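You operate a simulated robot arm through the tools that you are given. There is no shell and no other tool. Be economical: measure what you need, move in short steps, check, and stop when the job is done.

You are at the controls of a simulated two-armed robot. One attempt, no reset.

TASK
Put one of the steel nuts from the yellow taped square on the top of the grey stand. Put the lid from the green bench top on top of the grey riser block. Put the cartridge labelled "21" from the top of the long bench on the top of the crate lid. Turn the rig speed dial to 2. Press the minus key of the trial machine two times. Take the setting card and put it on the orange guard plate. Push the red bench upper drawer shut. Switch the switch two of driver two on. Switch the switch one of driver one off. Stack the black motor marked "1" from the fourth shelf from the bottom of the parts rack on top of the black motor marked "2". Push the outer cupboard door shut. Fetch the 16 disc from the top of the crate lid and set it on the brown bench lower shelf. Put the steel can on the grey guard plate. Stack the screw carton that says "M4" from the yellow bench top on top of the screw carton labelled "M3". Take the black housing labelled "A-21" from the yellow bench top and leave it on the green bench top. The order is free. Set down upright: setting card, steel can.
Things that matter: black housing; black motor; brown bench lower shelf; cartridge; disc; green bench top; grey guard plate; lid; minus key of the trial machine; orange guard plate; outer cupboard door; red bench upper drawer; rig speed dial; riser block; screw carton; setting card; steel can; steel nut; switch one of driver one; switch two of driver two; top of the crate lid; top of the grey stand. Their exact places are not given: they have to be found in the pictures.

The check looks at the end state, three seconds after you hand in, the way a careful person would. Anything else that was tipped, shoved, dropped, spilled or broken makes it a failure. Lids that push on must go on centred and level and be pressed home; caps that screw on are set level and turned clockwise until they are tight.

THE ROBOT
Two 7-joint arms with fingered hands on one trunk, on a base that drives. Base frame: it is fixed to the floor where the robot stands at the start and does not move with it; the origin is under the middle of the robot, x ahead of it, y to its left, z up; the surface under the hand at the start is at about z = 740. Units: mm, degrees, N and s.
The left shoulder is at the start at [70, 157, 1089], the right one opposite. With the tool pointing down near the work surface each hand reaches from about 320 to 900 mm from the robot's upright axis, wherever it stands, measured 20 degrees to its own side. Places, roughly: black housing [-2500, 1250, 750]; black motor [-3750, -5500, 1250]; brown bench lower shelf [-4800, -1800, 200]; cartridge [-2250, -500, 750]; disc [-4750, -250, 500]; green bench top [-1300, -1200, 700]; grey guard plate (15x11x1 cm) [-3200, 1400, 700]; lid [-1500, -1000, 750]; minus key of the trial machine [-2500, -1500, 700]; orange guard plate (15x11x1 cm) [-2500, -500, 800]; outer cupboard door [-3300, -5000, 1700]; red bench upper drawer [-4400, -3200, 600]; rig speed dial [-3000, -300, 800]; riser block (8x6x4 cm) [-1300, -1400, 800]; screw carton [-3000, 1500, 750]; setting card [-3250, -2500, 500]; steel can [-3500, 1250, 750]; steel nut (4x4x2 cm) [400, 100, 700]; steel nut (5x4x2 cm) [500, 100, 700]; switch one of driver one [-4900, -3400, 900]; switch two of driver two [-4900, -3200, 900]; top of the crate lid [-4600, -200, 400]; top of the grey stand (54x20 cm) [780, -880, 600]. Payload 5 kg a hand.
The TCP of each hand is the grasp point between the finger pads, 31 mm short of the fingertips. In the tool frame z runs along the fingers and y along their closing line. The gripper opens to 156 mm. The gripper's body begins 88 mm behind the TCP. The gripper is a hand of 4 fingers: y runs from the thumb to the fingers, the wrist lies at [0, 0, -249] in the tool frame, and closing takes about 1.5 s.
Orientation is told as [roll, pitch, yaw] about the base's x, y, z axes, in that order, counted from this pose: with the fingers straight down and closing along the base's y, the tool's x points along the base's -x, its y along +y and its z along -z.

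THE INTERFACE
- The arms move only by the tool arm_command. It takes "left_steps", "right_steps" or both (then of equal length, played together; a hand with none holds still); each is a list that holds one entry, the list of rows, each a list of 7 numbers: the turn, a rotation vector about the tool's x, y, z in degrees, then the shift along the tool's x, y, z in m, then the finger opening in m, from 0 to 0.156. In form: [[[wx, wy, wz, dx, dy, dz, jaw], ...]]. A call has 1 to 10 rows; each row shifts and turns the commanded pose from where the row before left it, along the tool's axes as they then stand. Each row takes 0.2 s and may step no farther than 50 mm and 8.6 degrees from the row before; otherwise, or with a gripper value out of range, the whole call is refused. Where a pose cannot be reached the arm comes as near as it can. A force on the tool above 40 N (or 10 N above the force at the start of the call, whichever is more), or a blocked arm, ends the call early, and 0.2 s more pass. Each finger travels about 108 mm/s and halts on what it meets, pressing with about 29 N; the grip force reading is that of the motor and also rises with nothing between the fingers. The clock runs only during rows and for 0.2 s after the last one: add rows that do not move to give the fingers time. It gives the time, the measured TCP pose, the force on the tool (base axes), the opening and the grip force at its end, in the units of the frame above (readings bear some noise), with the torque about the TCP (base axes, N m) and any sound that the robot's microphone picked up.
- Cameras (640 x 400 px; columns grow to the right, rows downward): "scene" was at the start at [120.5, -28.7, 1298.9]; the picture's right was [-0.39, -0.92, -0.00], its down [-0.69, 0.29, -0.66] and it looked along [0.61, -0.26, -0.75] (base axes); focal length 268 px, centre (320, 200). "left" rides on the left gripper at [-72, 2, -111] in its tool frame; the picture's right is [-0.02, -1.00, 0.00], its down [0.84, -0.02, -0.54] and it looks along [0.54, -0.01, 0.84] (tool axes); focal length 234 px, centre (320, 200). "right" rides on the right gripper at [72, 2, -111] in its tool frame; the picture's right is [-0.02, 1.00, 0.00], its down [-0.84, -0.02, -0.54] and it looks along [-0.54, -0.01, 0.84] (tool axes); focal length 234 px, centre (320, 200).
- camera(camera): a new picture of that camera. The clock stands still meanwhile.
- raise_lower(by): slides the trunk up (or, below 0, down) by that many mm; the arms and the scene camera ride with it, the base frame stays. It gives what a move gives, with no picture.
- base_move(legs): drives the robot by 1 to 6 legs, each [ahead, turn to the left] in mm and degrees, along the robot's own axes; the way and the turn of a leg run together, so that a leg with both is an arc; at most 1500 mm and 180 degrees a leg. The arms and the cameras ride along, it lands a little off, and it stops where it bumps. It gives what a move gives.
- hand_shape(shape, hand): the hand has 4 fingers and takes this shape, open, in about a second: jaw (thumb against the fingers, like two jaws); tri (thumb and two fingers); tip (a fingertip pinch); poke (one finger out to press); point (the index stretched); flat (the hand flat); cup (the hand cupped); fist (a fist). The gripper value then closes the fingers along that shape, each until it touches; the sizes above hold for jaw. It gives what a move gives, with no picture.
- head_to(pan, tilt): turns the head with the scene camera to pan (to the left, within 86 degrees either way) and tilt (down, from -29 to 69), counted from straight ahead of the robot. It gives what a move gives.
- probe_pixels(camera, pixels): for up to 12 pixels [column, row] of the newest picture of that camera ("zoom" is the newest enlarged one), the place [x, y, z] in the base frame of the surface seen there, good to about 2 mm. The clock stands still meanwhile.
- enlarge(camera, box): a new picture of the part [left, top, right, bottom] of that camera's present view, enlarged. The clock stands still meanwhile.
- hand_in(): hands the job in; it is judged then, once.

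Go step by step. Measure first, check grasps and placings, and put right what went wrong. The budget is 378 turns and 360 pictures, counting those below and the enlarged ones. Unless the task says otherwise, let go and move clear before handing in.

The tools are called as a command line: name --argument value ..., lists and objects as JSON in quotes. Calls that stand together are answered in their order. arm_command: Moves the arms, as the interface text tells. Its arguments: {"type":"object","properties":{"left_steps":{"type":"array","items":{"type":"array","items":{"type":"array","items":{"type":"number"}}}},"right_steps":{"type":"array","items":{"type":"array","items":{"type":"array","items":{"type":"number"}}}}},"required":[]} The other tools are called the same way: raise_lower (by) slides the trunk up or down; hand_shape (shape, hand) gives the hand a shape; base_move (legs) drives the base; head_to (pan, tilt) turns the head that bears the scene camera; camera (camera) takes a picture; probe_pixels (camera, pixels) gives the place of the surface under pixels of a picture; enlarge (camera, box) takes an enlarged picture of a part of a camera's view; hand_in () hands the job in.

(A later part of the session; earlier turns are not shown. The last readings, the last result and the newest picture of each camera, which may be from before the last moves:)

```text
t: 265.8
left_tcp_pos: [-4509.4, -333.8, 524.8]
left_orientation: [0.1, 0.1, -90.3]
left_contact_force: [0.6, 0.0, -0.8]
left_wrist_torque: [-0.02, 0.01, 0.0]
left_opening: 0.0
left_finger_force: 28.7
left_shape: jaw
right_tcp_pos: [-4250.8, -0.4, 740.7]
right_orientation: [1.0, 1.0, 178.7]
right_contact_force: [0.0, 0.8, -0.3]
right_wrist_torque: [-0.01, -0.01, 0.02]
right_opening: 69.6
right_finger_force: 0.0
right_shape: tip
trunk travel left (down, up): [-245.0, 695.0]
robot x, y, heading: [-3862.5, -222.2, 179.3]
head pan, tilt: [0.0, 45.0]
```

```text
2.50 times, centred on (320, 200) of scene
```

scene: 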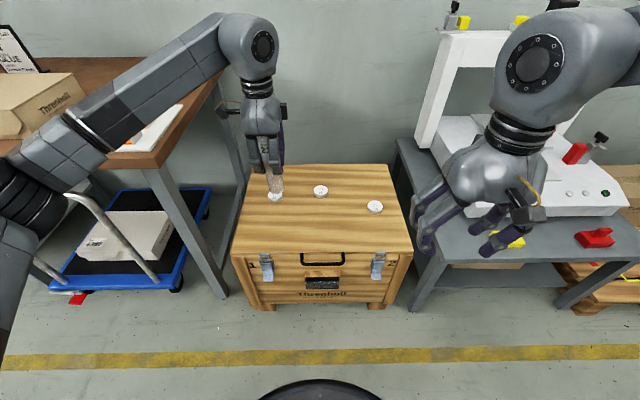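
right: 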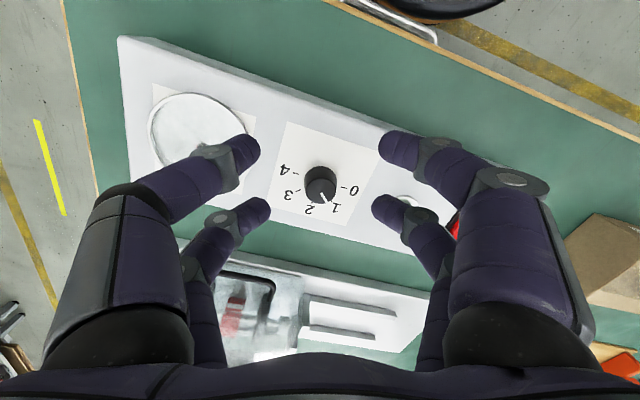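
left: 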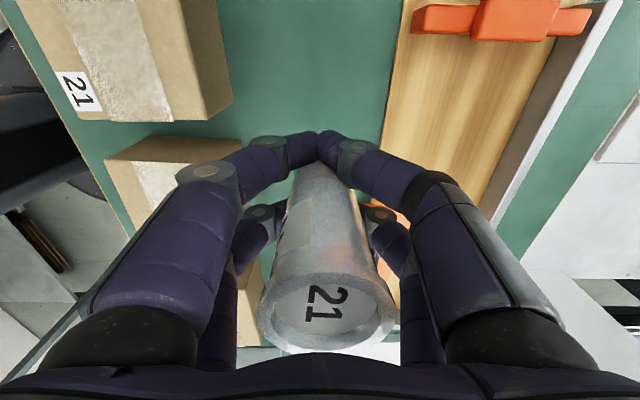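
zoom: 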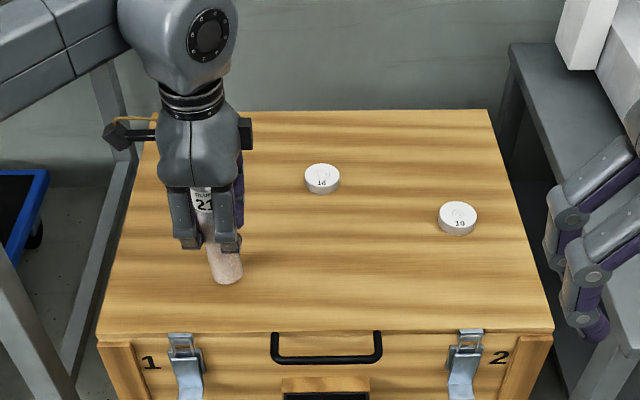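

probe_pixels --camera "zoom" --pixels '[[203, 200], [212, 245], [218, 260], [226, 278], [240, 265], [212, 265], [322, 172], [322, 185], [307, 178], [338, 178], [457, 215]]'

camera --camera "left"

```text
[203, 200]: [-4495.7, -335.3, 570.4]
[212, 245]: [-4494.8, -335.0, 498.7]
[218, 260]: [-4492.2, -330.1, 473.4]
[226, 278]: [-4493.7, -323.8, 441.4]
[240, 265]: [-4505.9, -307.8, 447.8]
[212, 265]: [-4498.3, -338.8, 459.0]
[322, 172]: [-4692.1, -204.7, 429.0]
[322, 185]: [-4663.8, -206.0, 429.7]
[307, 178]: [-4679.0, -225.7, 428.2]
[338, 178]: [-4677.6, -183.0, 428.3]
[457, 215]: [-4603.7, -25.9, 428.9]
```

```text
247 pictures are left
```

left: 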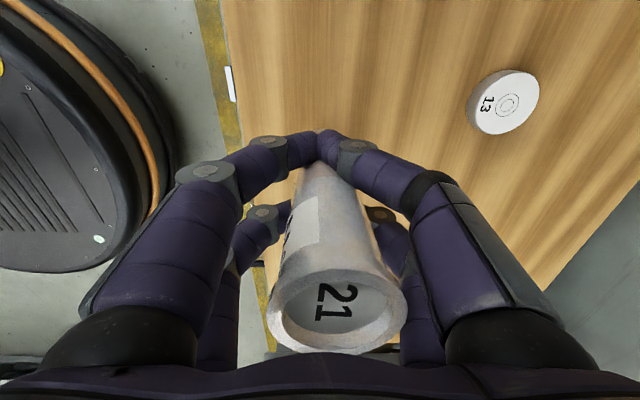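

The cartridge leans a few degrees; I correct the hand's tilt and lower to contact.

arm_command --left_steps '[[[2, -3.6, 0, 0, 0, 0, 0.0], [0, 0, 0, 0, 0, 0.005, 0.0], [0, 0, 0, 0, 0, 0.003, 0.0], [0, 0, 0, 0, 0, 0.001, 0.0], [0, 0, 0, 0, 0, 0, 0.0]]]'

```text
t: 267.0
left_tcp_pos: [-4508.6, -333.0, 515.7]
left_orientation: [-2.0, -3.6, -90.2]
left_contact_force: [-0.1, 0.4, -0.8]
left_wrist_torque: [0.01, 0.02, 0.01]
left_opening: 0.0
left_finger_force: 28.5
left_shape: jaw
right_tcp_pos: [-4249.8, -0.4, 741.6]
right_orientation: [1.0, 1.0, 178.7]
right_contact_force: [-0.4, 0.0, 0.3]
right_wrist_torque: [0.01, 0.02, -0.02]
right_opening: 69.8
right_finger_force: 0.1
right_shape: tip
trunk travel left (down, up): [-245.0, 695.0]
robot x, y, heading: [-3856.7, -221.6, 179.4]
head pan, tilt: [0.0, 45.0]
```

arm_command --left_steps '[[[0, 0, 0, 0, 0, 0.0015, 0.0], [0, 0, 0, 0, 0, 0.0015, 0.0], [0, 0, 0, 0, 0, 0.001, 0.0], [0, 0, 0, 0, 0, 0, 0.0]]]'

enlarge --camera "scene" --box '[220, 150, 340, 250]'

```text
t: 268.0
left_tcp_pos: [-4509.6, -333.3, 513.9]
left_orientation: [-2.1, -3.5, -90.3]
left_contact_force: [-0.3, -0.3, 4.9]
left_wrist_torque: [-0.03, 0.03, -0.01]
left_opening: 0.0
left_finger_force: 28.7
left_shape: jaw
right_tcp_pos: [-4248.6, 0.5, 741.3]
right_orientation: [1.0, 1.0, 178.7]
right_contact_force: [0.3, -0.5, 0.1]
right_wrist_torque: [0.02, 0.0, 0.01]
right_opening: 69.7
right_finger_force: 0.0
right_shape: tip
trunk travel left (down, up): [-245.0, 695.0]
robot x, y, heading: [-3855.6, -222.1, 179.2]
head pan, tilt: [0.0, 45.0]
```

```text
4.00 times, centred on (280, 200) of scene
```

zoom: 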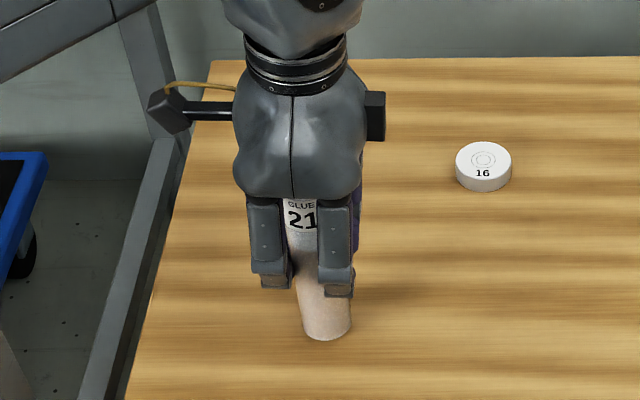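

Contact. I open slowly and rise.

arm_command --left_steps '[[[0, 0, 0, 0, 0, 0, 0.015], [0, 0, 0, 0, 0, 0, 0.03], [0, 0, 0, 0, 0, 0, 0.05], [0, 0, 0, 0, 0, 0, 0.08], [0, 0, 0, 0, 0, 0, 0.1], [-2, 3.6, 0, 0, 0, -0.02, 0.1], [0, 0, 0, 0, 0, -0.05, 0.1], [0, 0, 0, 0, 0, -0.05, 0.1], [0, 0, 0, 0, 0, -0.05, 0.1], [0, 0, 0, 0, 0, -0.05, 0.1]]]'

enlarge --camera "scene" --box '[220, 120, 420, 280]'

```text
t: 270.2
left_tcp_pos: [-4506.5, -332.8, 730.9]
left_orientation: [0.1, 0.2, -90.3]
left_contact_force: [0.4, 0.6, -0.6]
left_wrist_torque: [-0.01, -0.02, 0.0]
left_opening: 99.7
left_finger_force: 0.0
left_shape: jaw
right_tcp_pos: [-4248.2, 0.2, 740.3]
right_orientation: [1.0, 0.9, 178.8]
right_contact_force: [0.1, 0.3, -0.8]
right_wrist_torque: [0.0, 0.07, 0.01]
right_opening: 70.0
right_finger_force: 0.0
right_shape: tip
trunk travel left (down, up): [-245.0, 695.0]
robot x, y, heading: [-3860.0, -219.5, 179.3]
head pan, tilt: [0.0, 45.0]
```

```text
2.50 times, centred on (320, 200) of scene
```

zoom: 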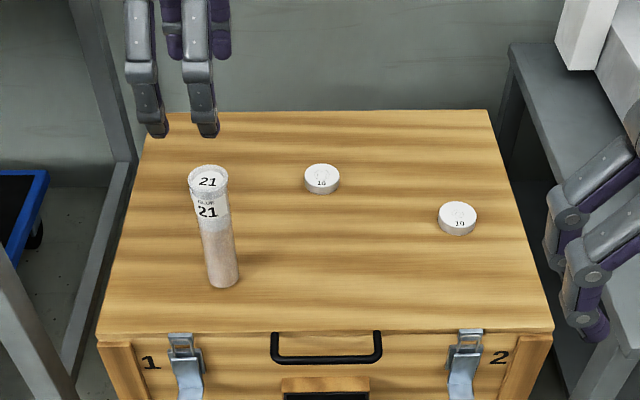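

Cartridge 21 stands on the lid. Next disc 16 (centre ≈(-4678,-205), top 429): I lift the left hand away, drive ahead 120 mm and bring the right hand over it.

arm_command --left_steps '[[[0, 0, 0, 0, 0.04, -0.03, 0.1], [0, 0, 0, 0, 0.04, -0.03, 0.1], [0, 0, 0, 0, 0.04, -0.03, 0.1], [0, 0, 0, 0, 0.03, -0.03, 0.1], [0, 0, 0, 0, 0.02, -0.03, 0.1]]]'

base_move --legs '[[120, 0]]'

camera --camera "right"

```text
t: 271.4
left_tcp_pos: [-4337.9, -332.9, 880.6]
left_orientation: [0.0, 0.1, -90.4]
left_contact_force: [-0.2, 0.5, 0.3]
left_wrist_torque: [-0.04, 0.0, -0.02]
left_opening: 99.7
left_finger_force: 0.0
left_shape: jaw
right_tcp_pos: [-4249.1, -1.0, 740.8]
right_orientation: [0.9, 0.9, 178.7]
right_contact_force: [0.6, 0.3, 0.3]
right_wrist_torque: [0.0, 0.0, -0.02]
right_opening: 69.4
right_finger_force: 0.0
right_shape: tip
trunk travel left (down, up): [-245.0, 695.0]
robot x, y, heading: [-3857.5, -219.6, 179.4]
head pan, tilt: [0.0, 45.0]
```

```text
t: 272.7
left_tcp_pos: [-4460.8, -330.8, 879.8]
left_orientation: [0.1, 0.1, -90.5]
left_contact_force: [0.4, 0.2, -0.6]
left_wrist_torque: [0.0, -0.04, 0.03]
left_opening: 99.7
left_finger_force: 0.0
left_shape: jaw
right_tcp_pos: [-4370.7, 1.9, 740.3]
right_orientation: [1.0, 0.9, 178.7]
right_contact_force: [-0.5, -0.4, -0.3]
right_wrist_torque: [-0.03, -0.06, -0.02]
right_opening: 69.5
right_finger_force: 0.0
right_shape: tip
trunk travel left (down, up): [-245.0, 695.0]
robot x, y, heading: [-3976.8, -218.6, 179.2]
head pan, tilt: [0.0, 45.0]
```

```text
244 pictures are left
```

right: 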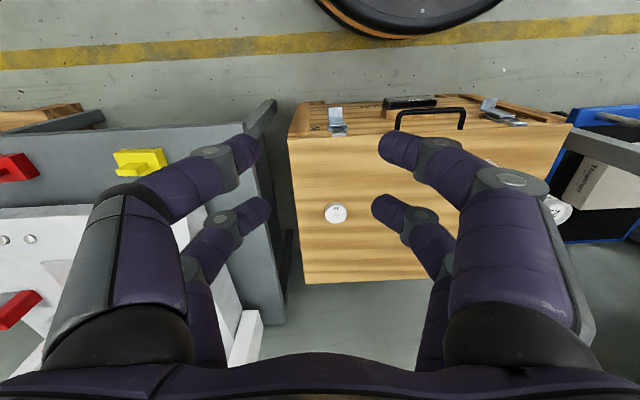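

arm_command --right_steps '[[[0, 0, 0, -0.0343, 0.0267, 0, 0.07], [0, 0, 0, -0.0343, 0.0267, 0, 0.07], [0, 0, 0, -0.0343, 0.0267, 0, 0.07], [0, 0, 0, -0.0343, 0.0267, 0, 0.07], [0, 0, 0, -0.0343, 0.0267, 0, 0.07], [0, 0, 0, -0.0343, 0.0267, 0, 0.07], [0, 0, 0, -0.0343, 0.0267, 0, 0.07], [0, 0, 0, -0.0343, 0.0267, 0, 0.07], [0, 0, 0, 0, 0, 0.05, 0.07], [0, 0, 0, 0, 0, 0.05, 0.07]]]' --left_steps '[[[0, 0, 0, -0.015, 0.01, 0, 0.1], [0, 0, 0, -0.015, 0.01, 0, 0.1], [0, 0, 0, -0.015, 0.01, 0, 0.1], [0, 0, 0, -0.015, 0.01, 0, 0.1], [0, 0, 0, -0.015, 0.01, 0, 0.1], [0, 0, 0, -0.015, 0.01, 0, 0.1], [0, 0, 0, 0, 0, 0, 0.1], [0, 0, 0, 0, 0, 0, 0.1], [0, 0, 0, 0, 0, 0, 0.1], [0, 0, 0, 0, 0, 0, 0.1]]]'

camera --camera "right"

```text
t: 274.9
left_tcp_pos: [-4400.7, -422.5, 880.5]
left_orientation: [0.0, 0.1, -90.4]
left_contact_force: [0.7, 0.1, 0.8]
left_wrist_torque: [0.03, -0.01, -0.02]
left_opening: 99.8
left_finger_force: 0.0
left_shape: jaw
right_tcp_pos: [-4588.1, -143.5, 638.2]
right_orientation: [1.1, 0.9, 178.6]
right_contact_force: [-0.8, 1.2, 0.2]
right_wrist_torque: [0.02, 0.01, 0.0]
right_opening: 69.9
right_finger_force: 0.2
right_shape: tip
right hand out of reach, approached as far as the arm can: row 7, 8, 10
trunk travel left (down, up): [-245.0, 695.0]
robot x, y, heading: [-3977.0, -224.4, 179.3]
head pan, tilt: [0.0, 45.0]
```

```text
243 pictures are left
```

right: 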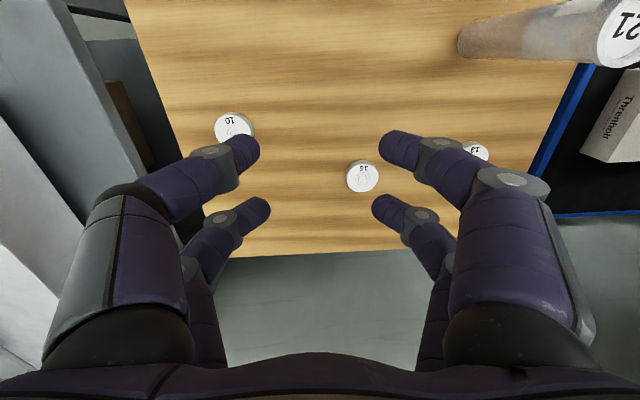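

The wrist limit stops it; the disc is round, so I turn the hand 40° the other way and continue.

arm_command --right_steps '[[[0, 0, -8, 0, 0, 0, 0.07], [0, 0, -8, 0, 0, 0, 0.07], [0, 0, -8, 0, 0, 0, 0.07], [0, 0, -8, 0, 0, 0, 0.07], [0, 0, -8, 0, 0, 0, 0.07], [0, 0, 0, -0.0403, -0.004, 0, 0.07], [0, 0, 0, -0.0403, -0.004, 0, 0.07], [0, 0, 0, 0, 0, 0.05, 0.07], [0, 0, 0, 0, 0, 0.05, 0.07], [0, 0, 0, 0, 0, 0.03, 0.07]]]'

camera --camera "right"

```text
t: 277.1
left_tcp_pos: [-4399.7, -422.5, 880.3]
left_orientation: [0.1, 0.1, -90.3]
left_contact_force: [1.2, -0.1, 0.3]
left_wrist_torque: [-0.01, 0.0, -0.02]
left_opening: 99.5
left_finger_force: 0.0
left_shape: jaw
right_tcp_pos: [-4574.4, -108.6, 530.4]
right_orientation: [1.4, -0.2, -141.3]
right_contact_force: [-1.4, 0.6, 0.7]
right_wrist_torque: [0.01, -0.01, -0.02]
right_opening: 70.3
right_finger_force: 0.1
right_shape: tip
right hand out of reach, approached as far as the arm can: row 6, 7, 8, 9, 10
trunk travel left (down, up): [-245.0, 695.0]
robot x, y, heading: [-3976.7, -221.0, 178.9]
head pan, tilt: [0.0, 45.0]
```

```text
242 pictures are left
```

right: 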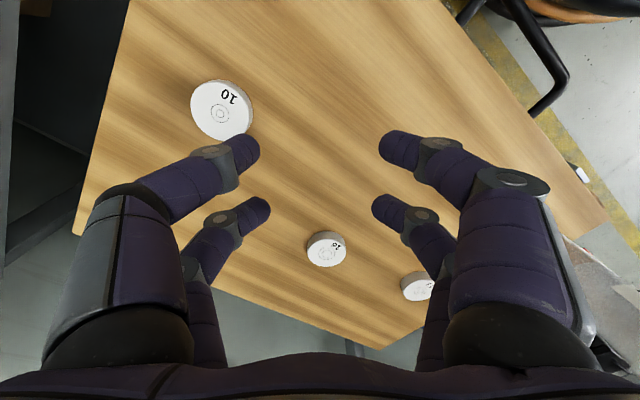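

The right arm is cramped near the middle. I raise it, turn the hand back and turn the base 15° left so the disc lies on the right arm's own side.

arm_command --right_steps '[[[0, 0, 0, 0, 0, -0.05, 0.07], [0, 0, 0, 0, 0, -0.05, 0.07], [0, 0, 0, 0, 0, -0.05, 0.07], [0, 0, 8, 0.02, 0, 0, 0.07], [0, 0, 8, 0.02, 0, 0, 0.07], [0, 0, 8, 0.02, 0, 0, 0.07], [0, 0, 8, 0, 0, 0, 0.07], [0, 0, 8, 0, 0, 0, 0.07]]]'

base_move --legs '[[0, 16]]'

camera --camera "right"

```text
t: 278.9
left_tcp_pos: [-4401.4, -421.9, 879.4]
left_orientation: [0.1, 0.1, -90.5]
left_contact_force: [0.0, -0.2, 0.2]
left_wrist_torque: [-0.01, 0.0, 0.0]
left_opening: 99.8
left_finger_force: 0.2
left_shape: jaw
right_tcp_pos: [-4525.1, -77.9, 681.4]
right_orientation: [0.9, 1.1, 178.5]
right_contact_force: [-0.3, -0.9, -0.5]
right_wrist_torque: [-0.03, 0.04, -0.02]
right_opening: 70.1
right_finger_force: 0.0
right_shape: tip
trunk travel left (down, up): [-245.0, 695.0]
robot x, y, heading: [-3977.9, -220.2, 179.2]
head pan, tilt: [0.0, 45.0]
```

```text
t: 280.2
left_tcp_pos: [-4326.6, -533.2, 881.4]
left_orientation: [-0.1, 0.2, -74.1]
left_contact_force: [0.0, 0.2, -0.4]
left_wrist_torque: [0.0, 0.01, 0.02]
left_opening: 99.6
left_finger_force: 0.0
left_shape: jaw
right_tcp_pos: [-4543.4, -237.9, 680.9]
right_orientation: [1.0, 0.9, -165.0]
right_contact_force: [-0.5, 0.1, -0.2]
right_wrist_torque: [0.0, 0.03, -0.01]
right_opening: 70.1
right_finger_force: 0.0
right_shape: tip
trunk travel left (down, up): [-245.0, 695.0]
robot x, y, heading: [-3979.1, -222.2, -164.6]
head pan, tilt: [0.0, 45.0]
```

```text
241 pictures are left
```

right: 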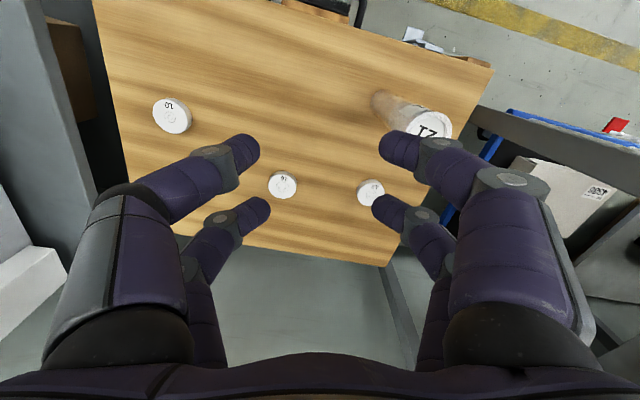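

arm_command --right_steps '[[[0, 0, 0, -0.0312, -0.0222, 0, 0.07], [0, 0, 0, -0.0312, -0.0222, 0, 0.07], [0, 0, 0, -0.0312, -0.0222, 0, 0.07], [0, 0, 0, 0, 0, 0.05, 0.07], [0, 0, 0, 0, 0, 0.05, 0.07], [0, 0, 0, 0, 0, 0.05, 0.07], [0, 0, 0, 0, 0, 0, 0.07]]]'

camera --camera "right"

```text
t: 281.8
left_tcp_pos: [-4325.9, -532.5, 881.6]
left_orientation: [-0.1, 0.0, -74.1]
left_contact_force: [-1.1, -1.1, 0.1]
left_wrist_torque: [0.01, 0.02, 0.0]
left_opening: 99.6
left_finger_force: 0.1
left_shape: jaw
right_tcp_pos: [-4646.2, -200.7, 527.7]
right_orientation: [1.0, 0.9, -165.1]
right_contact_force: [-0.2, 0.4, -0.6]
right_wrist_torque: [0.01, -0.04, -0.02]
right_opening: 70.0
right_finger_force: 0.0
right_shape: tip
trunk travel left (down, up): [-245.0, 695.0]
robot x, y, heading: [-3975.4, -223.0, -164.8]
head pan, tilt: [0.0, 45.0]
```

```text
240 pictures are left
```

right: 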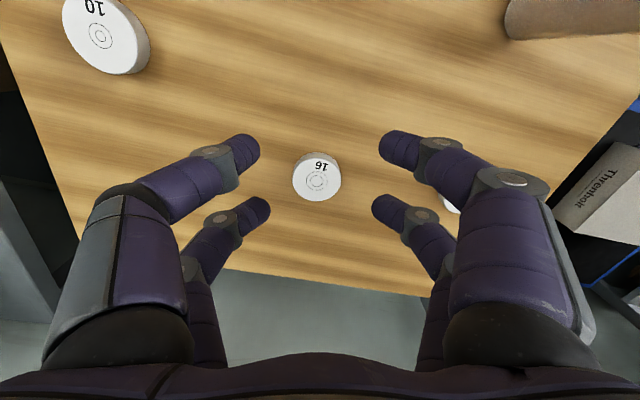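

Disc 16 is nearly lined up; I shift -7 mm, lower, close and lift.

arm_command --right_steps '[[[0, 0, 0, -0.007, -0.003, 0.035, 0.07], [0, 0, 0, 0, 0, 0.03, 0.07], [0, 0, 0, 0, 0, 0.01, 0.07], [0, 0, 0, 0, 0, 0, 0.02], [0, 0, 0, 0, 0, 0, 0.0], [0, 0, 0, 0, 0, 0, 0.0], [0, 0, 0, 0, 0, 0, 0.0], [0, 0, 0, 0, 0, 0, 0.0]]]'

camera --camera "right"

```text
t: 283.6
left_tcp_pos: [-4327.6, -532.3, 880.5]
left_orientation: [0.1, 0.1, -74.1]
left_contact_force: [-0.3, -1.0, -0.5]
left_wrist_torque: [-0.01, 0.01, 0.01]
left_opening: 99.6
left_finger_force: 0.1
left_shape: jaw
right_tcp_pos: [-4647.4, -193.3, 460.5]
right_orientation: [1.1, 0.8, -165.0]
right_contact_force: [0.3, -0.1, 0.0]
right_wrist_torque: [0.01, -0.02, -0.02]
right_opening: 0.0
right_finger_force: 29.9
right_shape: tip
right hand out of reach, approached as far as the arm can: row 2, 3
trunk travel left (down, up): [-245.0, 695.0]
robot x, y, heading: [-3978.9, -218.6, -164.7]
head pan, tilt: [0.0, 45.0]
```

```text
239 pictures are left
```

right: 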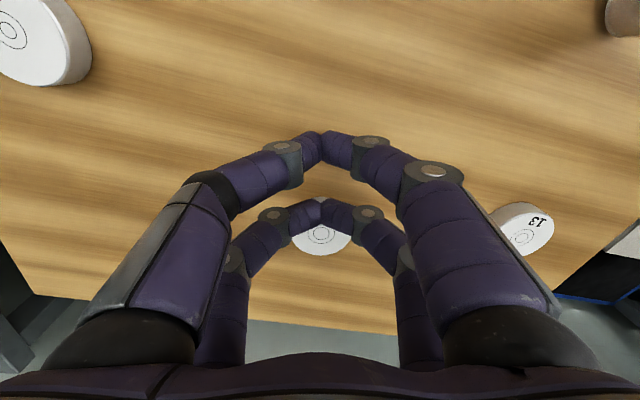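

Out of reach again, fingers closed above the disc. I open, lift, drive 80 mm closer and lower the trunk a bit.

arm_command --right_steps '[[[0, 0, 0, 0, 0, -0.01, 0.07], [0, 0, 0, 0, 0, -0.05, 0.07], [0, 0, 0, 0.05, 0, -0.04, 0.07], [0, 0, 0, 0.03, 0, -0.03, 0.07]]]'

base_move --legs '[[80, 0]]'

raise_lower --by -60

camera --camera "right"

```text
refused: row 3 steps farther than a row can; nothing moved
```

```text
t: 284.7
left_tcp_pos: [-4405.8, -554.0, 880.0]
left_orientation: [0.1, 0.1, -74.1]
left_contact_force: [-0.1, 0.4, -0.9]
left_wrist_torque: [0.02, -0.05, 0.0]
left_opening: 99.8
left_finger_force: 0.1
left_shape: jaw
right_tcp_pos: [-4726.4, -214.4, 458.4]
right_orientation: [1.1, 0.9, -165.0]
right_contact_force: [0.4, -0.7, -0.8]
right_wrist_torque: [0.01, -0.03, -0.01]
right_opening: 0.0
right_finger_force: 28.4
right_shape: tip
trunk travel left (down, up): [-245.0, 695.0]
robot x, y, heading: [-4058.1, -242.3, -164.6]
head pan, tilt: [0.0, 45.0]
```

```text
t: 285.1
left_tcp_pos: [-4405.2, -554.1, 867.3]
left_orientation: [-0.1, 0.1, -74.3]
left_contact_force: [-0.2, 0.4, 0.3]
left_wrist_torque: [-0.01, -0.1, 0.0]
left_opening: 99.7
left_finger_force: 0.1
left_shape: jaw
right_tcp_pos: [-4728.6, -217.9, 453.7]
right_orientation: [1.5, 0.2, -165.2]
right_contact_force: [4.7, 1.5, 22.4]
right_wrist_torque: [-0.08, 0.34, -0.01]
right_opening: 0.0
right_finger_force: 29.6
right_shape: tip
trunk travel left (down, up): [-230.0, 710.0]
robot x, y, heading: [-4056.1, -242.9, -164.9]
head pan, tilt: [0.0, 45.0]
stopped: the force on the tool passed its limit at 53 N (the readings are from after the stop); the commanded pose is now the measured one
```

```text
238 pictures are left
```

right: 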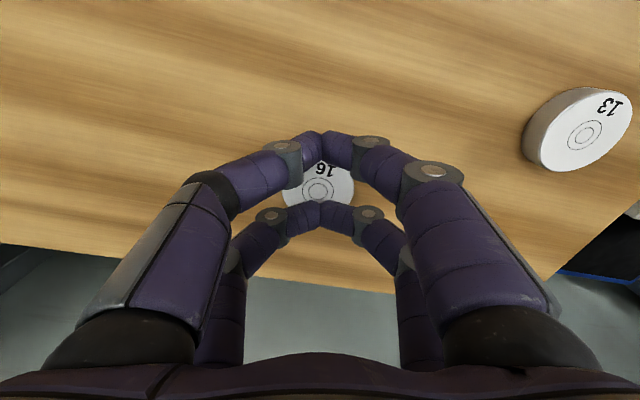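

My lift was refused, and the hand rode low over the lid; nothing looks displaced. I lift straight up now and re-measure the disc.

arm_command --right_steps '[[[0, 0, 0, 0, 0, -0.03, 0.0], [0, 0, 0, 0, 0, -0.04, 0.0], [0, 0, 0, 0, 0, -0.04, 0.07], [0, 0, 0, 0.03, 0, 0, 0.07], [0, 0, 0, 0.03, 0, 0, 0.07], [0, 0, 0, 0, 0, 0, 0.07]]]'

camera --camera "right"

camera --camera "scene"

```text
t: 286.5
left_tcp_pos: [-4406.0, -554.4, 866.1]
left_orientation: [-0.1, 0.1, -74.2]
left_contact_force: [0.0, 0.6, 0.3]
left_wrist_torque: [0.0, -0.01, -0.01]
left_opening: 99.7
left_finger_force: 0.0
left_shape: jaw
right_tcp_pos: [-4671.0, -200.5, 559.4]
right_orientation: [1.3, 0.5, -165.1]
right_contact_force: [0.8, -0.1, 0.4]
right_wrist_torque: [0.01, -0.01, -0.02]
right_opening: 69.8
right_finger_force: 0.2
right_shape: tip
trunk travel left (down, up): [-230.0, 710.0]
robot x, y, heading: [-4056.6, -240.7, -164.6]
head pan, tilt: [0.0, 45.0]
```

```text
237 pictures are left
```

right: 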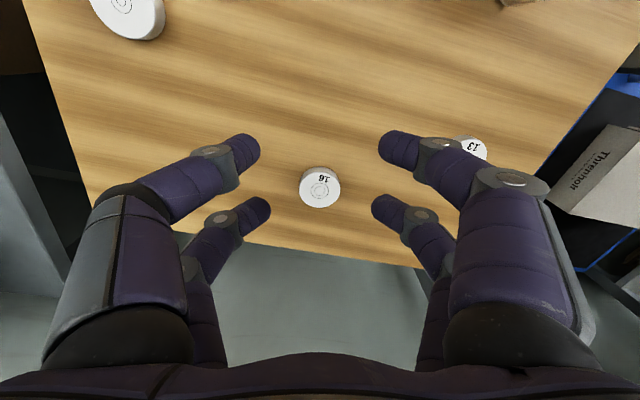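

```text
236 pictures are left
```

scene: 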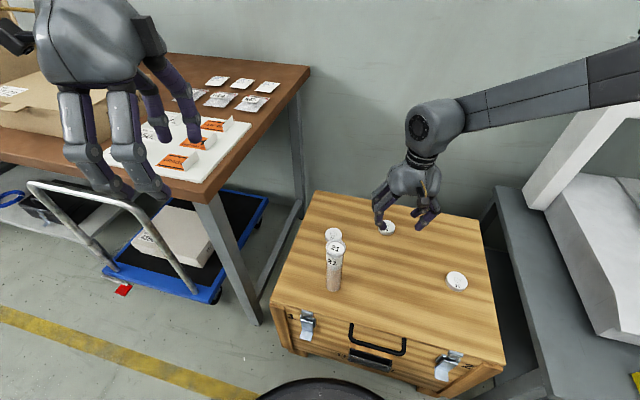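

probe_pixels --camera "right" --pixels '[[320, 183], [302, 185], [338, 185], [320, 172], [320, 196]]'

```text
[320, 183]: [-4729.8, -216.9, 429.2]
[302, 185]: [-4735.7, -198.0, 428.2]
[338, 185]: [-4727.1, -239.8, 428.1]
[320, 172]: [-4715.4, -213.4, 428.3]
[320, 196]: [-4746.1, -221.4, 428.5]
```

Disc 16 slid to (-4731,-217), still well on the lid. I raise both hands, then lower the trunk 100 mm for better reach.

arm_command --right_steps '[[[0, 0, 0, 0, 0, -0.05, 0.07], [0, 0, 0, -0.0171, 0, -0.045, 0.07], [0, 0, 0, -0.0171, 0, 0, 0.07]]]' --left_steps '[[[0, 0, 0, 0, 0, -0.05, 0.1], [0, 0, 0, 0, 0, -0.05, 0.1], [0, 0, 0, 0, 0, -0.02, 0.1]]]'

raise_lower --by -100

camera --camera "right"

```text
t: 287.3
left_tcp_pos: [-4405.6, -555.1, 987.3]
left_orientation: [0.1, 0.1, -74.2]
left_contact_force: [-0.6, -0.7, -0.9]
left_wrist_torque: [-0.01, -0.04, 0.01]
left_opening: 99.3
left_finger_force: 0.1
left_shape: jaw
right_tcp_pos: [-4706.4, -205.7, 652.8]
right_orientation: [1.2, 0.5, -165.3]
right_contact_force: [-0.5, 0.3, -0.3]
right_wrist_torque: [-0.01, -0.05, 0.01]
right_opening: 69.6
right_finger_force: 0.1
right_shape: tip
trunk travel left (down, up): [-230.0, 710.0]
robot x, y, heading: [-4059.0, -242.5, -164.7]
head pan, tilt: [0.0, 45.0]
```

```text
t: 288.7
left_tcp_pos: [-4405.2, -555.8, 888.4]
left_orientation: [0.1, 0.1, -74.2]
left_contact_force: [0.2, 0.2, -0.2]
left_wrist_torque: [0.01, 0.01, 0.01]
left_opening: 99.7
left_finger_force: 0.0
left_shape: jaw
right_tcp_pos: [-4704.7, -207.4, 554.7]
right_orientation: [1.3, 0.5, -165.1]
right_contact_force: [0.7, -0.9, 0.3]
right_wrist_torque: [0.03, -0.01, -0.06]
right_opening: 69.8
right_finger_force: 0.1
right_shape: tip
trunk travel left (down, up): [-130.0, 810.0]
robot x, y, heading: [-4057.0, -241.2, -164.6]
head pan, tilt: [0.0, 45.0]
```

```text
235 pictures are left
```

right: 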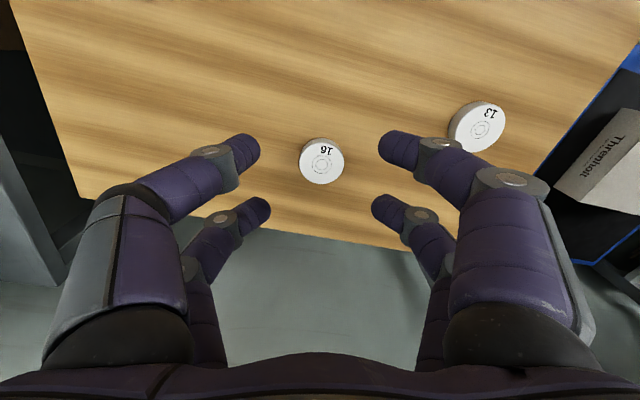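

arm_command --right_steps '[[[0, 0, 0, 0, 0.001, 0.04, 0.07], [0, 0, 0, 0, 0, 0.04, 0.07], [0, 0, 0, 0, 0, 0.022, 0.07], [0, 0, 0, 0, 0, 0, 0.07]]]'

camera --camera "right"

```text
t: 289.7
left_tcp_pos: [-4405.3, -555.9, 885.7]
left_orientation: [0.0, 0.0, -74.1]
left_contact_force: [0.7, 0.3, 0.3]
left_wrist_torque: [-0.02, 0.01, 0.02]
left_opening: 99.5
left_finger_force: 0.0
left_shape: jaw
right_tcp_pos: [-4704.4, -209.4, 452.3]
right_orientation: [1.2, 0.4, -165.1]
right_contact_force: [-0.4, -0.4, -0.1]
right_wrist_torque: [0.01, 0.01, -0.02]
right_opening: 69.6
right_finger_force: 0.1
right_shape: tip
trunk travel left (down, up): [-130.0, 810.0]
robot x, y, heading: [-4056.4, -242.9, -164.5]
head pan, tilt: [0.0, 45.0]
```

```text
234 pictures are left
```

right: 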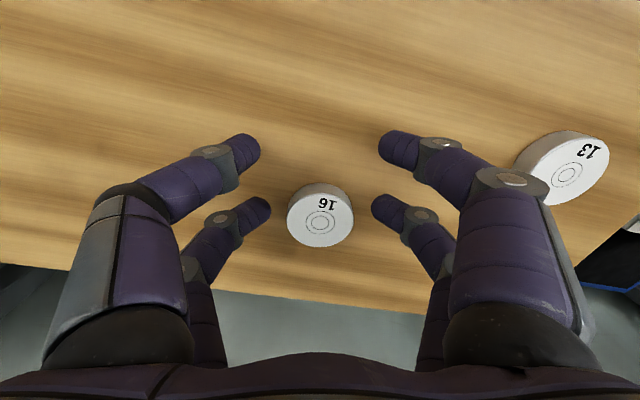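

Aligned with the far pair. I close and lift.

arm_command --right_steps '[[[0, 0, 0, 0, 0, 0, 0.02], [0, 0, 0, 0, 0, 0, 0.0], [0, 0, 0, 0, 0, 0, 0.0], [0, 0, 0, 0, 0, 0, 0.0], [0, 0, 0, 0, 0, 0, 0.0], [0, 0, 0, 0, 0, -0.03, 0.0], [0, 0, 0, 0, 0, -0.05, 0.0], [0, 0, 0, 0, 0, -0.05, 0.0]]]'

camera --camera "right"

```text
t: 291.5
left_tcp_pos: [-4405.5, -555.0, 886.7]
left_orientation: [-0.1, 0.1, -74.1]
left_contact_force: [0.2, 0.8, 0.8]
left_wrist_torque: [-0.03, 0.02, -0.01]
left_opening: 99.5
left_finger_force: 0.0
left_shape: jaw
right_tcp_pos: [-4706.1, -205.8, 581.4]
right_orientation: [1.3, 0.4, -165.2]
right_contact_force: [0.9, -0.8, 1.0]
right_wrist_torque: [-0.02, 0.01, 0.0]
right_opening: 0.0
right_finger_force: 29.0
right_shape: tip
trunk travel left (down, up): [-130.0, 810.0]
robot x, y, heading: [-4057.4, -246.5, -164.5]
head pan, tilt: [0.0, 45.0]
```

```text
233 pictures are left
```

right: 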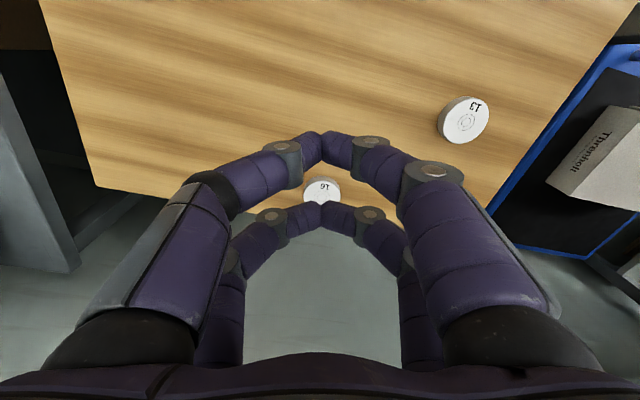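

The disc squeezed out away from the hand (it's still on the lid at (323,190)). I probe it again.

arm_command --right_steps '[[[0, 0, 0, 0, 0, -0.03, 0.03], [0, 0, 0, 0, 0, 0, 0.07], [0, 0, 0, 0, 0, 0, 0.07], [0, 0, 0, 0, 0, 0, 0.07]]]'

camera --camera "right"

enlarge --camera "scene" --box '[260, 160, 520, 320]'

```text
t: 292.5
left_tcp_pos: [-4405.3, -556.0, 886.3]
left_orientation: [-0.1, 0.0, -74.3]
left_contact_force: [-0.2, 0.0, -0.1]
left_wrist_torque: [-0.03, 0.0, -0.02]
left_opening: 99.8
left_finger_force: 0.0
left_shape: jaw
right_tcp_pos: [-4708.1, -206.0, 611.1]
right_orientation: [1.3, 0.5, -165.1]
right_contact_force: [0.2, 0.2, 0.2]
right_wrist_torque: [0.03, -0.02, 0.0]
right_opening: 69.5
right_finger_force: 0.0
right_shape: tip
trunk travel left (down, up): [-130.0, 810.0]
robot x, y, heading: [-4057.6, -242.0, -164.7]
head pan, tilt: [0.0, 45.0]
```

```text
232 pictures are left
```

right: 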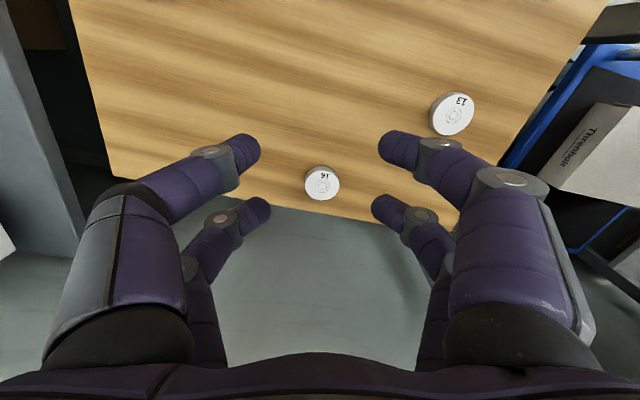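

```text
2.46 times, centred on (390, 240) of scene
```

zoom: 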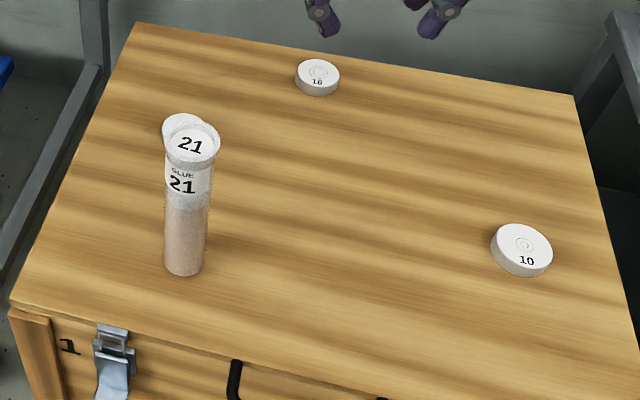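

probe_pixels --camera "right" --pixels '[[322, 180], [307, 182], [337, 182], [322, 171], [322, 191], [322, 205], [320, 215]]'

```text
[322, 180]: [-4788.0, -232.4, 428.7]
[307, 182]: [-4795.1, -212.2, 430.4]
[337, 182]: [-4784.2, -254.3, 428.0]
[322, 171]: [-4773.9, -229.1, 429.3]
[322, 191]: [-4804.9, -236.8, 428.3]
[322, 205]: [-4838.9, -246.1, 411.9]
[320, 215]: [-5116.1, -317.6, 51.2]
```

Disc 16 is at (-4789.5,-233). I drive 50 mm closer with the hand high, then align.

base_move --legs '[[50, 0]]'

camera --camera "right"

```text
t: 293.4
left_tcp_pos: [-4453.8, -569.2, 885.0]
left_orientation: [0.0, 0.1, -74.2]
left_contact_force: [-1.0, 0.1, -0.3]
left_wrist_torque: [0.02, -0.02, -0.02]
left_opening: 99.6
left_finger_force: 0.0
left_shape: jaw
right_tcp_pos: [-4757.3, -219.6, 610.0]
right_orientation: [1.3, 0.6, -165.1]
right_contact_force: [0.0, 0.4, -0.4]
right_wrist_torque: [-0.01, -0.01, 0.0]
right_opening: 69.5
right_finger_force: 0.2
right_shape: tip
trunk travel left (down, up): [-130.0, 810.0]
robot x, y, heading: [-4106.5, -253.5, -164.7]
head pan, tilt: [0.0, 45.0]
```

```text
230 pictures are left
```

right: 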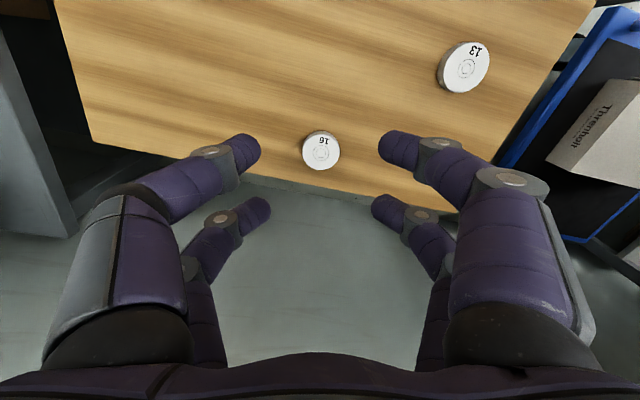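

arm_command --right_steps '[[[1.3, -0.6, 0, -0.012, 0.004, 0, 0.07], [0, 0, 0, 0, 0, 0.045, 0.07], [0, 0, 0, 0, 0, 0.045, 0.07], [0, 0, 0, 0, 0, 0.04, 0.07], [0, 0, 0, 0, 0, 0, 0.07]]]'

camera --camera "right"

```text
t: 294.6
left_tcp_pos: [-4453.7, -568.8, 886.6]
left_orientation: [0.0, 0.1, -74.1]
left_contact_force: [-0.2, -0.6, -0.2]
left_wrist_torque: [-0.01, -0.02, 0.03]
left_opening: 99.7
left_finger_force: 0.1
left_shape: jaw
right_tcp_pos: [-4765.2, -225.0, 478.7]
right_orientation: [-0.1, -0.1, -165.2]
right_contact_force: [-0.8, 0.4, 0.2]
right_wrist_torque: [-0.01, 0.01, 0.0]
right_opening: 69.7
right_finger_force: 0.0
right_shape: tip
trunk travel left (down, up): [-130.0, 810.0]
robot x, y, heading: [-4108.9, -252.6, -164.5]
head pan, tilt: [0.0, 45.0]
```

```text
229 pictures are left
```

right: 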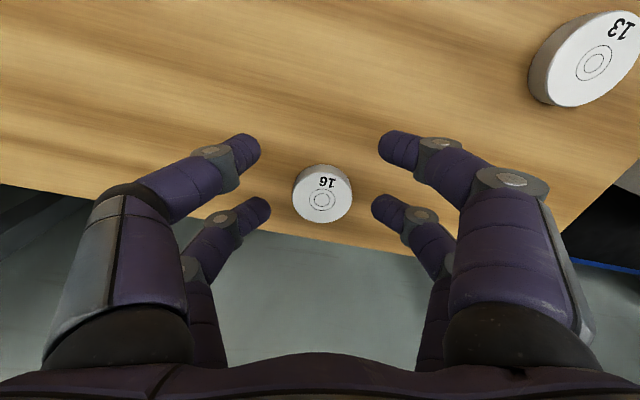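

arm_command --right_steps '[[[0, 0, 0, -0.004, 0.001, 0.015, 0.07], [0, 0, 0, 0, 0, 0.011, 0.07], [0, 0, 0, 0, 0, 0, 0.05], [0, 0, 0, 0, 0, 0, 0.05]]]'

camera --camera "right"

```text
t: 295.6
left_tcp_pos: [-4452.9, -569.7, 886.4]
left_orientation: [-0.1, 0.1, -74.2]
left_contact_force: [0.2, 1.3, 0.3]
left_wrist_torque: [0.01, 0.02, -0.01]
left_opening: 99.5
left_finger_force: 0.0
left_shape: jaw
right_tcp_pos: [-4769.6, -228.3, 453.8]
right_orientation: [0.0, 0.0, -165.1]
right_contact_force: [0.2, -0.2, 0.4]
right_wrist_torque: [-0.02, -0.02, 0.01]
right_opening: 50.3
right_finger_force: 0.1
right_shape: tip
trunk travel left (down, up): [-130.0, 810.0]
robot x, y, heading: [-4107.1, -256.0, -164.8]
head pan, tilt: [0.0, 45.0]
```

```text
228 pictures are left
```

right: 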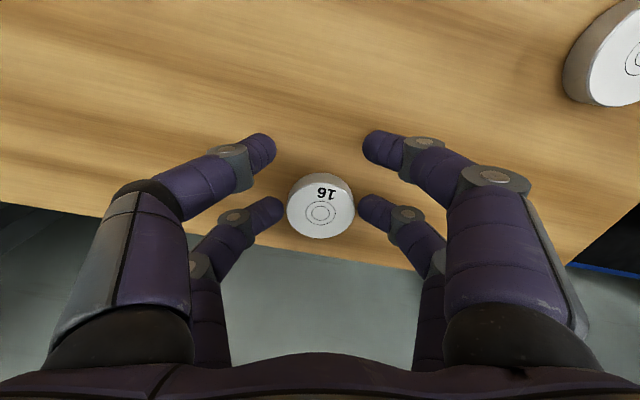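

arm_command --right_steps '[[[0, 0, 0, 0.001, 0.001, 0, 0.035], [0, 0, 0, 0, 0, 0, 0.02], [0, 0, 0, 0, 0, 0, 0.01], [0, 0, 0, 0, 0, 0, 0.01], [0, 0, 0, 0, 0, 0, 0.01]]]'

camera --camera "right"

```text
t: 296.8
left_tcp_pos: [-4453.2, -568.6, 887.4]
left_orientation: [-0.1, 0.1, -74.2]
left_contact_force: [0.9, -0.2, 0.1]
left_wrist_torque: [0.0, -0.03, -0.01]
left_opening: 99.5
left_finger_force: 0.0
left_shape: jaw
right_tcp_pos: [-4769.4, -228.3, 455.3]
right_orientation: [0.1, -0.3, -165.1]
right_contact_force: [-1.1, 2.1, 15.0]
right_wrist_torque: [-0.03, 0.36, -0.04]
right_opening: 14.5
right_finger_force: 0.0
right_shape: tip
trunk travel left (down, up): [-130.0, 810.0]
robot x, y, heading: [-4104.1, -254.1, -164.6]
head pan, tilt: [0.0, 45.0]
```

```text
227 pictures are left
```

right: 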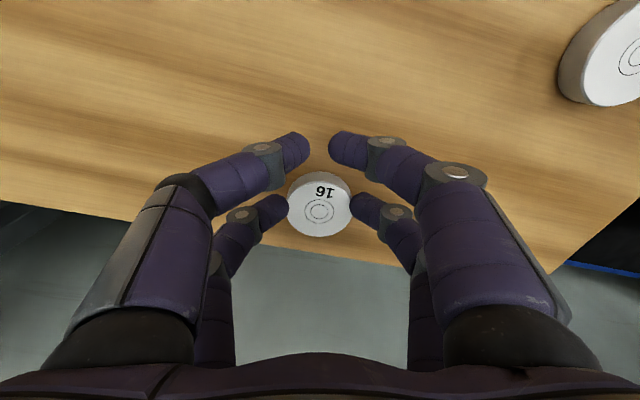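

Fingers hold the disc; they also press on the lid (15 N). I raise 3 mm while closing fully, then lift a bit and check.

arm_command --right_steps '[[[0, 0, 0, 0, 0, -0.003, 0.005], [0, 0, 0, 0, 0, 0, 0.0], [0, 0, 0, 0, 0, 0, 0.0], [0, 0, 0, 0, 0, -0.02, 0.0], [0, 0, 0, 0, 0, -0.03, 0.0]]]'

camera --camera "right"

```text
t: 298.0
left_tcp_pos: [-4453.6, -567.9, 886.3]
left_orientation: [0.0, 0.1, -74.3]
left_contact_force: [-0.2, 0.4, 0.3]
left_wrist_torque: [0.0, 0.01, 0.0]
left_opening: 99.7
left_finger_force: 0.0
left_shape: jaw
right_tcp_pos: [-4769.2, -228.4, 507.2]
right_orientation: [0.0, -0.1, -165.2]
right_contact_force: [-0.1, -0.6, -1.1]
right_wrist_torque: [0.01, -0.03, 0.0]
right_opening: 3.7
right_finger_force: 29.3
right_shape: tip
trunk travel left (down, up): [-130.0, 810.0]
robot x, y, heading: [-4105.2, -257.5, -164.6]
head pan, tilt: [0.0, 45.0]
```

```text
226 pictures are left
```

right: 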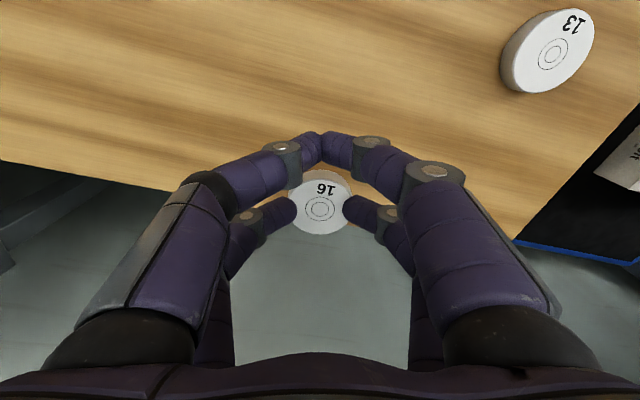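

Disc 16 is held. I lift, back off, and drive to the brown bench to look at its lower shelf.

arm_command --right_steps '[[[0, 0, 0, 0, 0, -0.045, 0.0], [0, 0, 0, 0, 0, -0.045, 0.0], [0, 0, 0, 0, 0, -0.045, 0.0], [0, 0, 0, 0.03, 0, -0.02, 0.0], [0, 0, 0, 0.04, 0, 0, 0.0], [0, 0, 0, 0.04, 0, 0, 0.0], [0, 0, 0, 0.04, 0, 0, 0.0]]]'

base_move --legs '[[-320, 0], [0, 74.6], [1500, 0], [130, 0], [0, -90]]'

head_to --pan 0 --tilt 40

camera --camera "scene"

```text
t: 299.6
left_tcp_pos: [-4451.9, -569.4, 886.9]
left_orientation: [0.0, 0.1, -74.3]
left_contact_force: [0.3, 0.8, 0.2]
left_wrist_torque: [0.03, 0.0, -0.01]
left_opening: 99.2
left_finger_force: 0.1
left_shape: jaw
right_tcp_pos: [-4623.2, -188.7, 663.3]
right_orientation: [0.1, -0.1, -165.2]
right_contact_force: [0.5, 0.0, -0.3]
right_wrist_torque: [0.05, 0.0, 0.0]
right_opening: 3.3
right_finger_force: 28.4
right_shape: tip
trunk travel left (down, up): [-130.0, 810.0]
robot x, y, heading: [-4103.8, -254.3, -164.4]
head pan, tilt: [0.0, 45.0]
```

```text
t: 308.1
left_tcp_pos: [-3603.7, -1180.0, 896.5]
left_orientation: [-1.3, -0.4, 0.3]
left_contact_force: [-0.2, 0.5, 1.3]
left_wrist_torque: [0.03, 0.01, 0.01]
left_opening: 99.8
left_finger_force: 0.0
left_shape: jaw
right_tcp_pos: [-4012.0, -1248.5, 662.7]
right_orientation: [0.3, -0.4, -90.3]
right_contact_force: [-0.4, 0.2, -0.2]
right_wrist_torque: [0.03, -0.02, -0.03]
right_opening: 3.5
right_finger_force: 29.2
right_shape: tip
trunk travel left (down, up): [-130.0, 810.0]
robot x, y, heading: [-3809.6, -770.0, -89.2]
head pan, tilt: [0.0, 45.0]
stopped in leg 3: the robot was blocked; the commanded pose is now the measured one
```

```text
t: 308.8
left_tcp_pos: [-3604.7, -1180.5, 897.8]
left_orientation: [-1.3, -0.3, 0.4]
left_contact_force: [0.2, 0.3, -0.6]
left_wrist_torque: [0.02, 0.01, 0.03]
left_opening: 99.5
left_finger_force: 0.1
left_shape: jaw
right_tcp_pos: [-4012.2, -1247.3, 665.2]
right_orientation: [0.5, -0.6, -90.4]
right_contact_force: [-0.1, 0.0, -1.2]
right_wrist_torque: [0.02, 0.01, -0.04]
right_opening: 3.5
right_finger_force: 28.8
right_shape: tip
trunk travel left (down, up): [-130.0, 810.0]
robot x, y, heading: [-3806.0, -772.4, -89.6]
head pan, tilt: [0.0, 40.0]
```

```text
225 pictures are left
```

scene: 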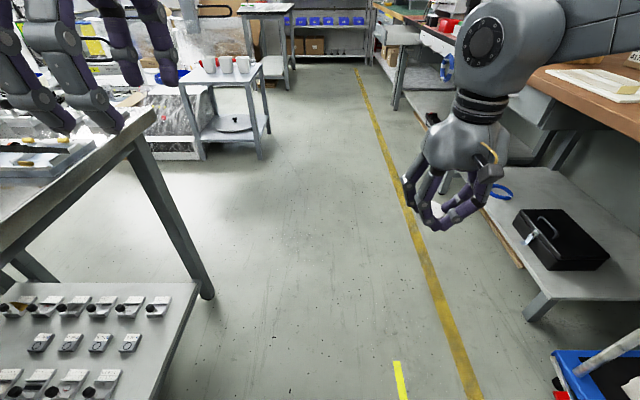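

The base was blocked: my left elbow probably touched the glass table or its bowl. I back up and inspect.

base_move --legs '[[-250, 0]]'

head_to --pan 45 --tilt 30

camera --camera "scene"

```text
t: 310.6
left_tcp_pos: [-3599.3, -936.8, 891.1]
left_orientation: [-0.7, 0.1, 0.5]
left_contact_force: [0.4, 0.3, -0.6]
left_wrist_torque: [0.0, -0.03, 0.01]
left_opening: 99.5
left_finger_force: 0.1
left_shape: jaw
right_tcp_pos: [-4010.1, -1003.3, 661.9]
right_orientation: [0.0, -0.1, -90.2]
right_contact_force: [0.3, 0.0, 0.1]
right_wrist_torque: [0.01, 0.0, 0.0]
right_opening: 3.6
right_finger_force: 28.9
right_shape: tip
trunk travel left (down, up): [-130.0, 810.0]
robot x, y, heading: [-3807.7, -520.1, -89.6]
head pan, tilt: [0.0, 40.0]
```

```text
t: 311.7
left_tcp_pos: [-3599.7, -937.9, 891.0]
left_orientation: [-0.6, 0.0, 0.5]
left_contact_force: [-0.2, 0.1, 0.3]
left_wrist_torque: [-0.01, -0.01, -0.01]
left_opening: 99.8
left_finger_force: 0.0
left_shape: jaw
right_tcp_pos: [-4010.8, -1003.6, 661.4]
right_orientation: [0.0, 0.0, -90.3]
right_contact_force: [0.0, 0.6, -0.6]
right_wrist_torque: [0.0, -0.02, 0.03]
right_opening: 3.8
right_finger_force: 29.0
right_shape: tip
trunk travel left (down, up): [-130.0, 810.0]
robot x, y, heading: [-3810.0, -518.6, -89.3]
head pan, tilt: [45.0, 30.0]
```

```text
224 pictures are left
```

scene: 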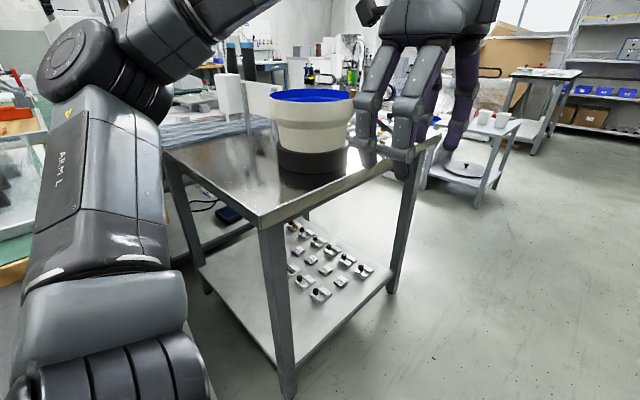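

probe_pixels --camera "scene" --pixels '[[262, 222], [165, 152], [437, 140], [350, 190], [230, 170], [275, 110], [352, 110], [315, 130]]'

enlarge --camera "scene" --box '[160, 40, 460, 240]'

```text
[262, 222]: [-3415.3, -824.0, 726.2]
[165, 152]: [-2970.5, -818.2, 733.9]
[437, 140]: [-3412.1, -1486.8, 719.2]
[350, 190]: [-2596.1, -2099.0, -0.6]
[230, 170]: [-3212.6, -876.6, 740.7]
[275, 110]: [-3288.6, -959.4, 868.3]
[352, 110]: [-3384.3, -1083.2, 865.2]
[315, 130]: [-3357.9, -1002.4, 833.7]
```

```text
2.00 times, centred on (310, 140) of scene
```

zoom: 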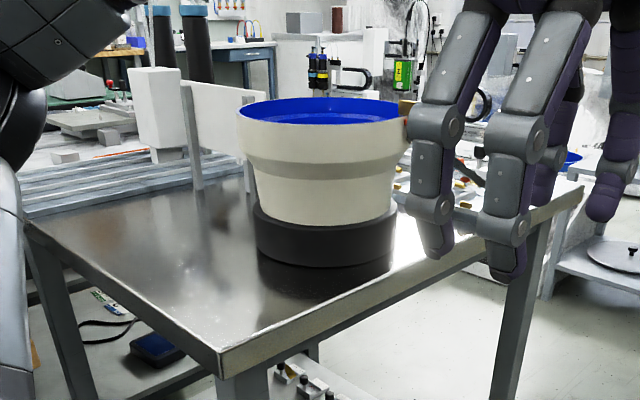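

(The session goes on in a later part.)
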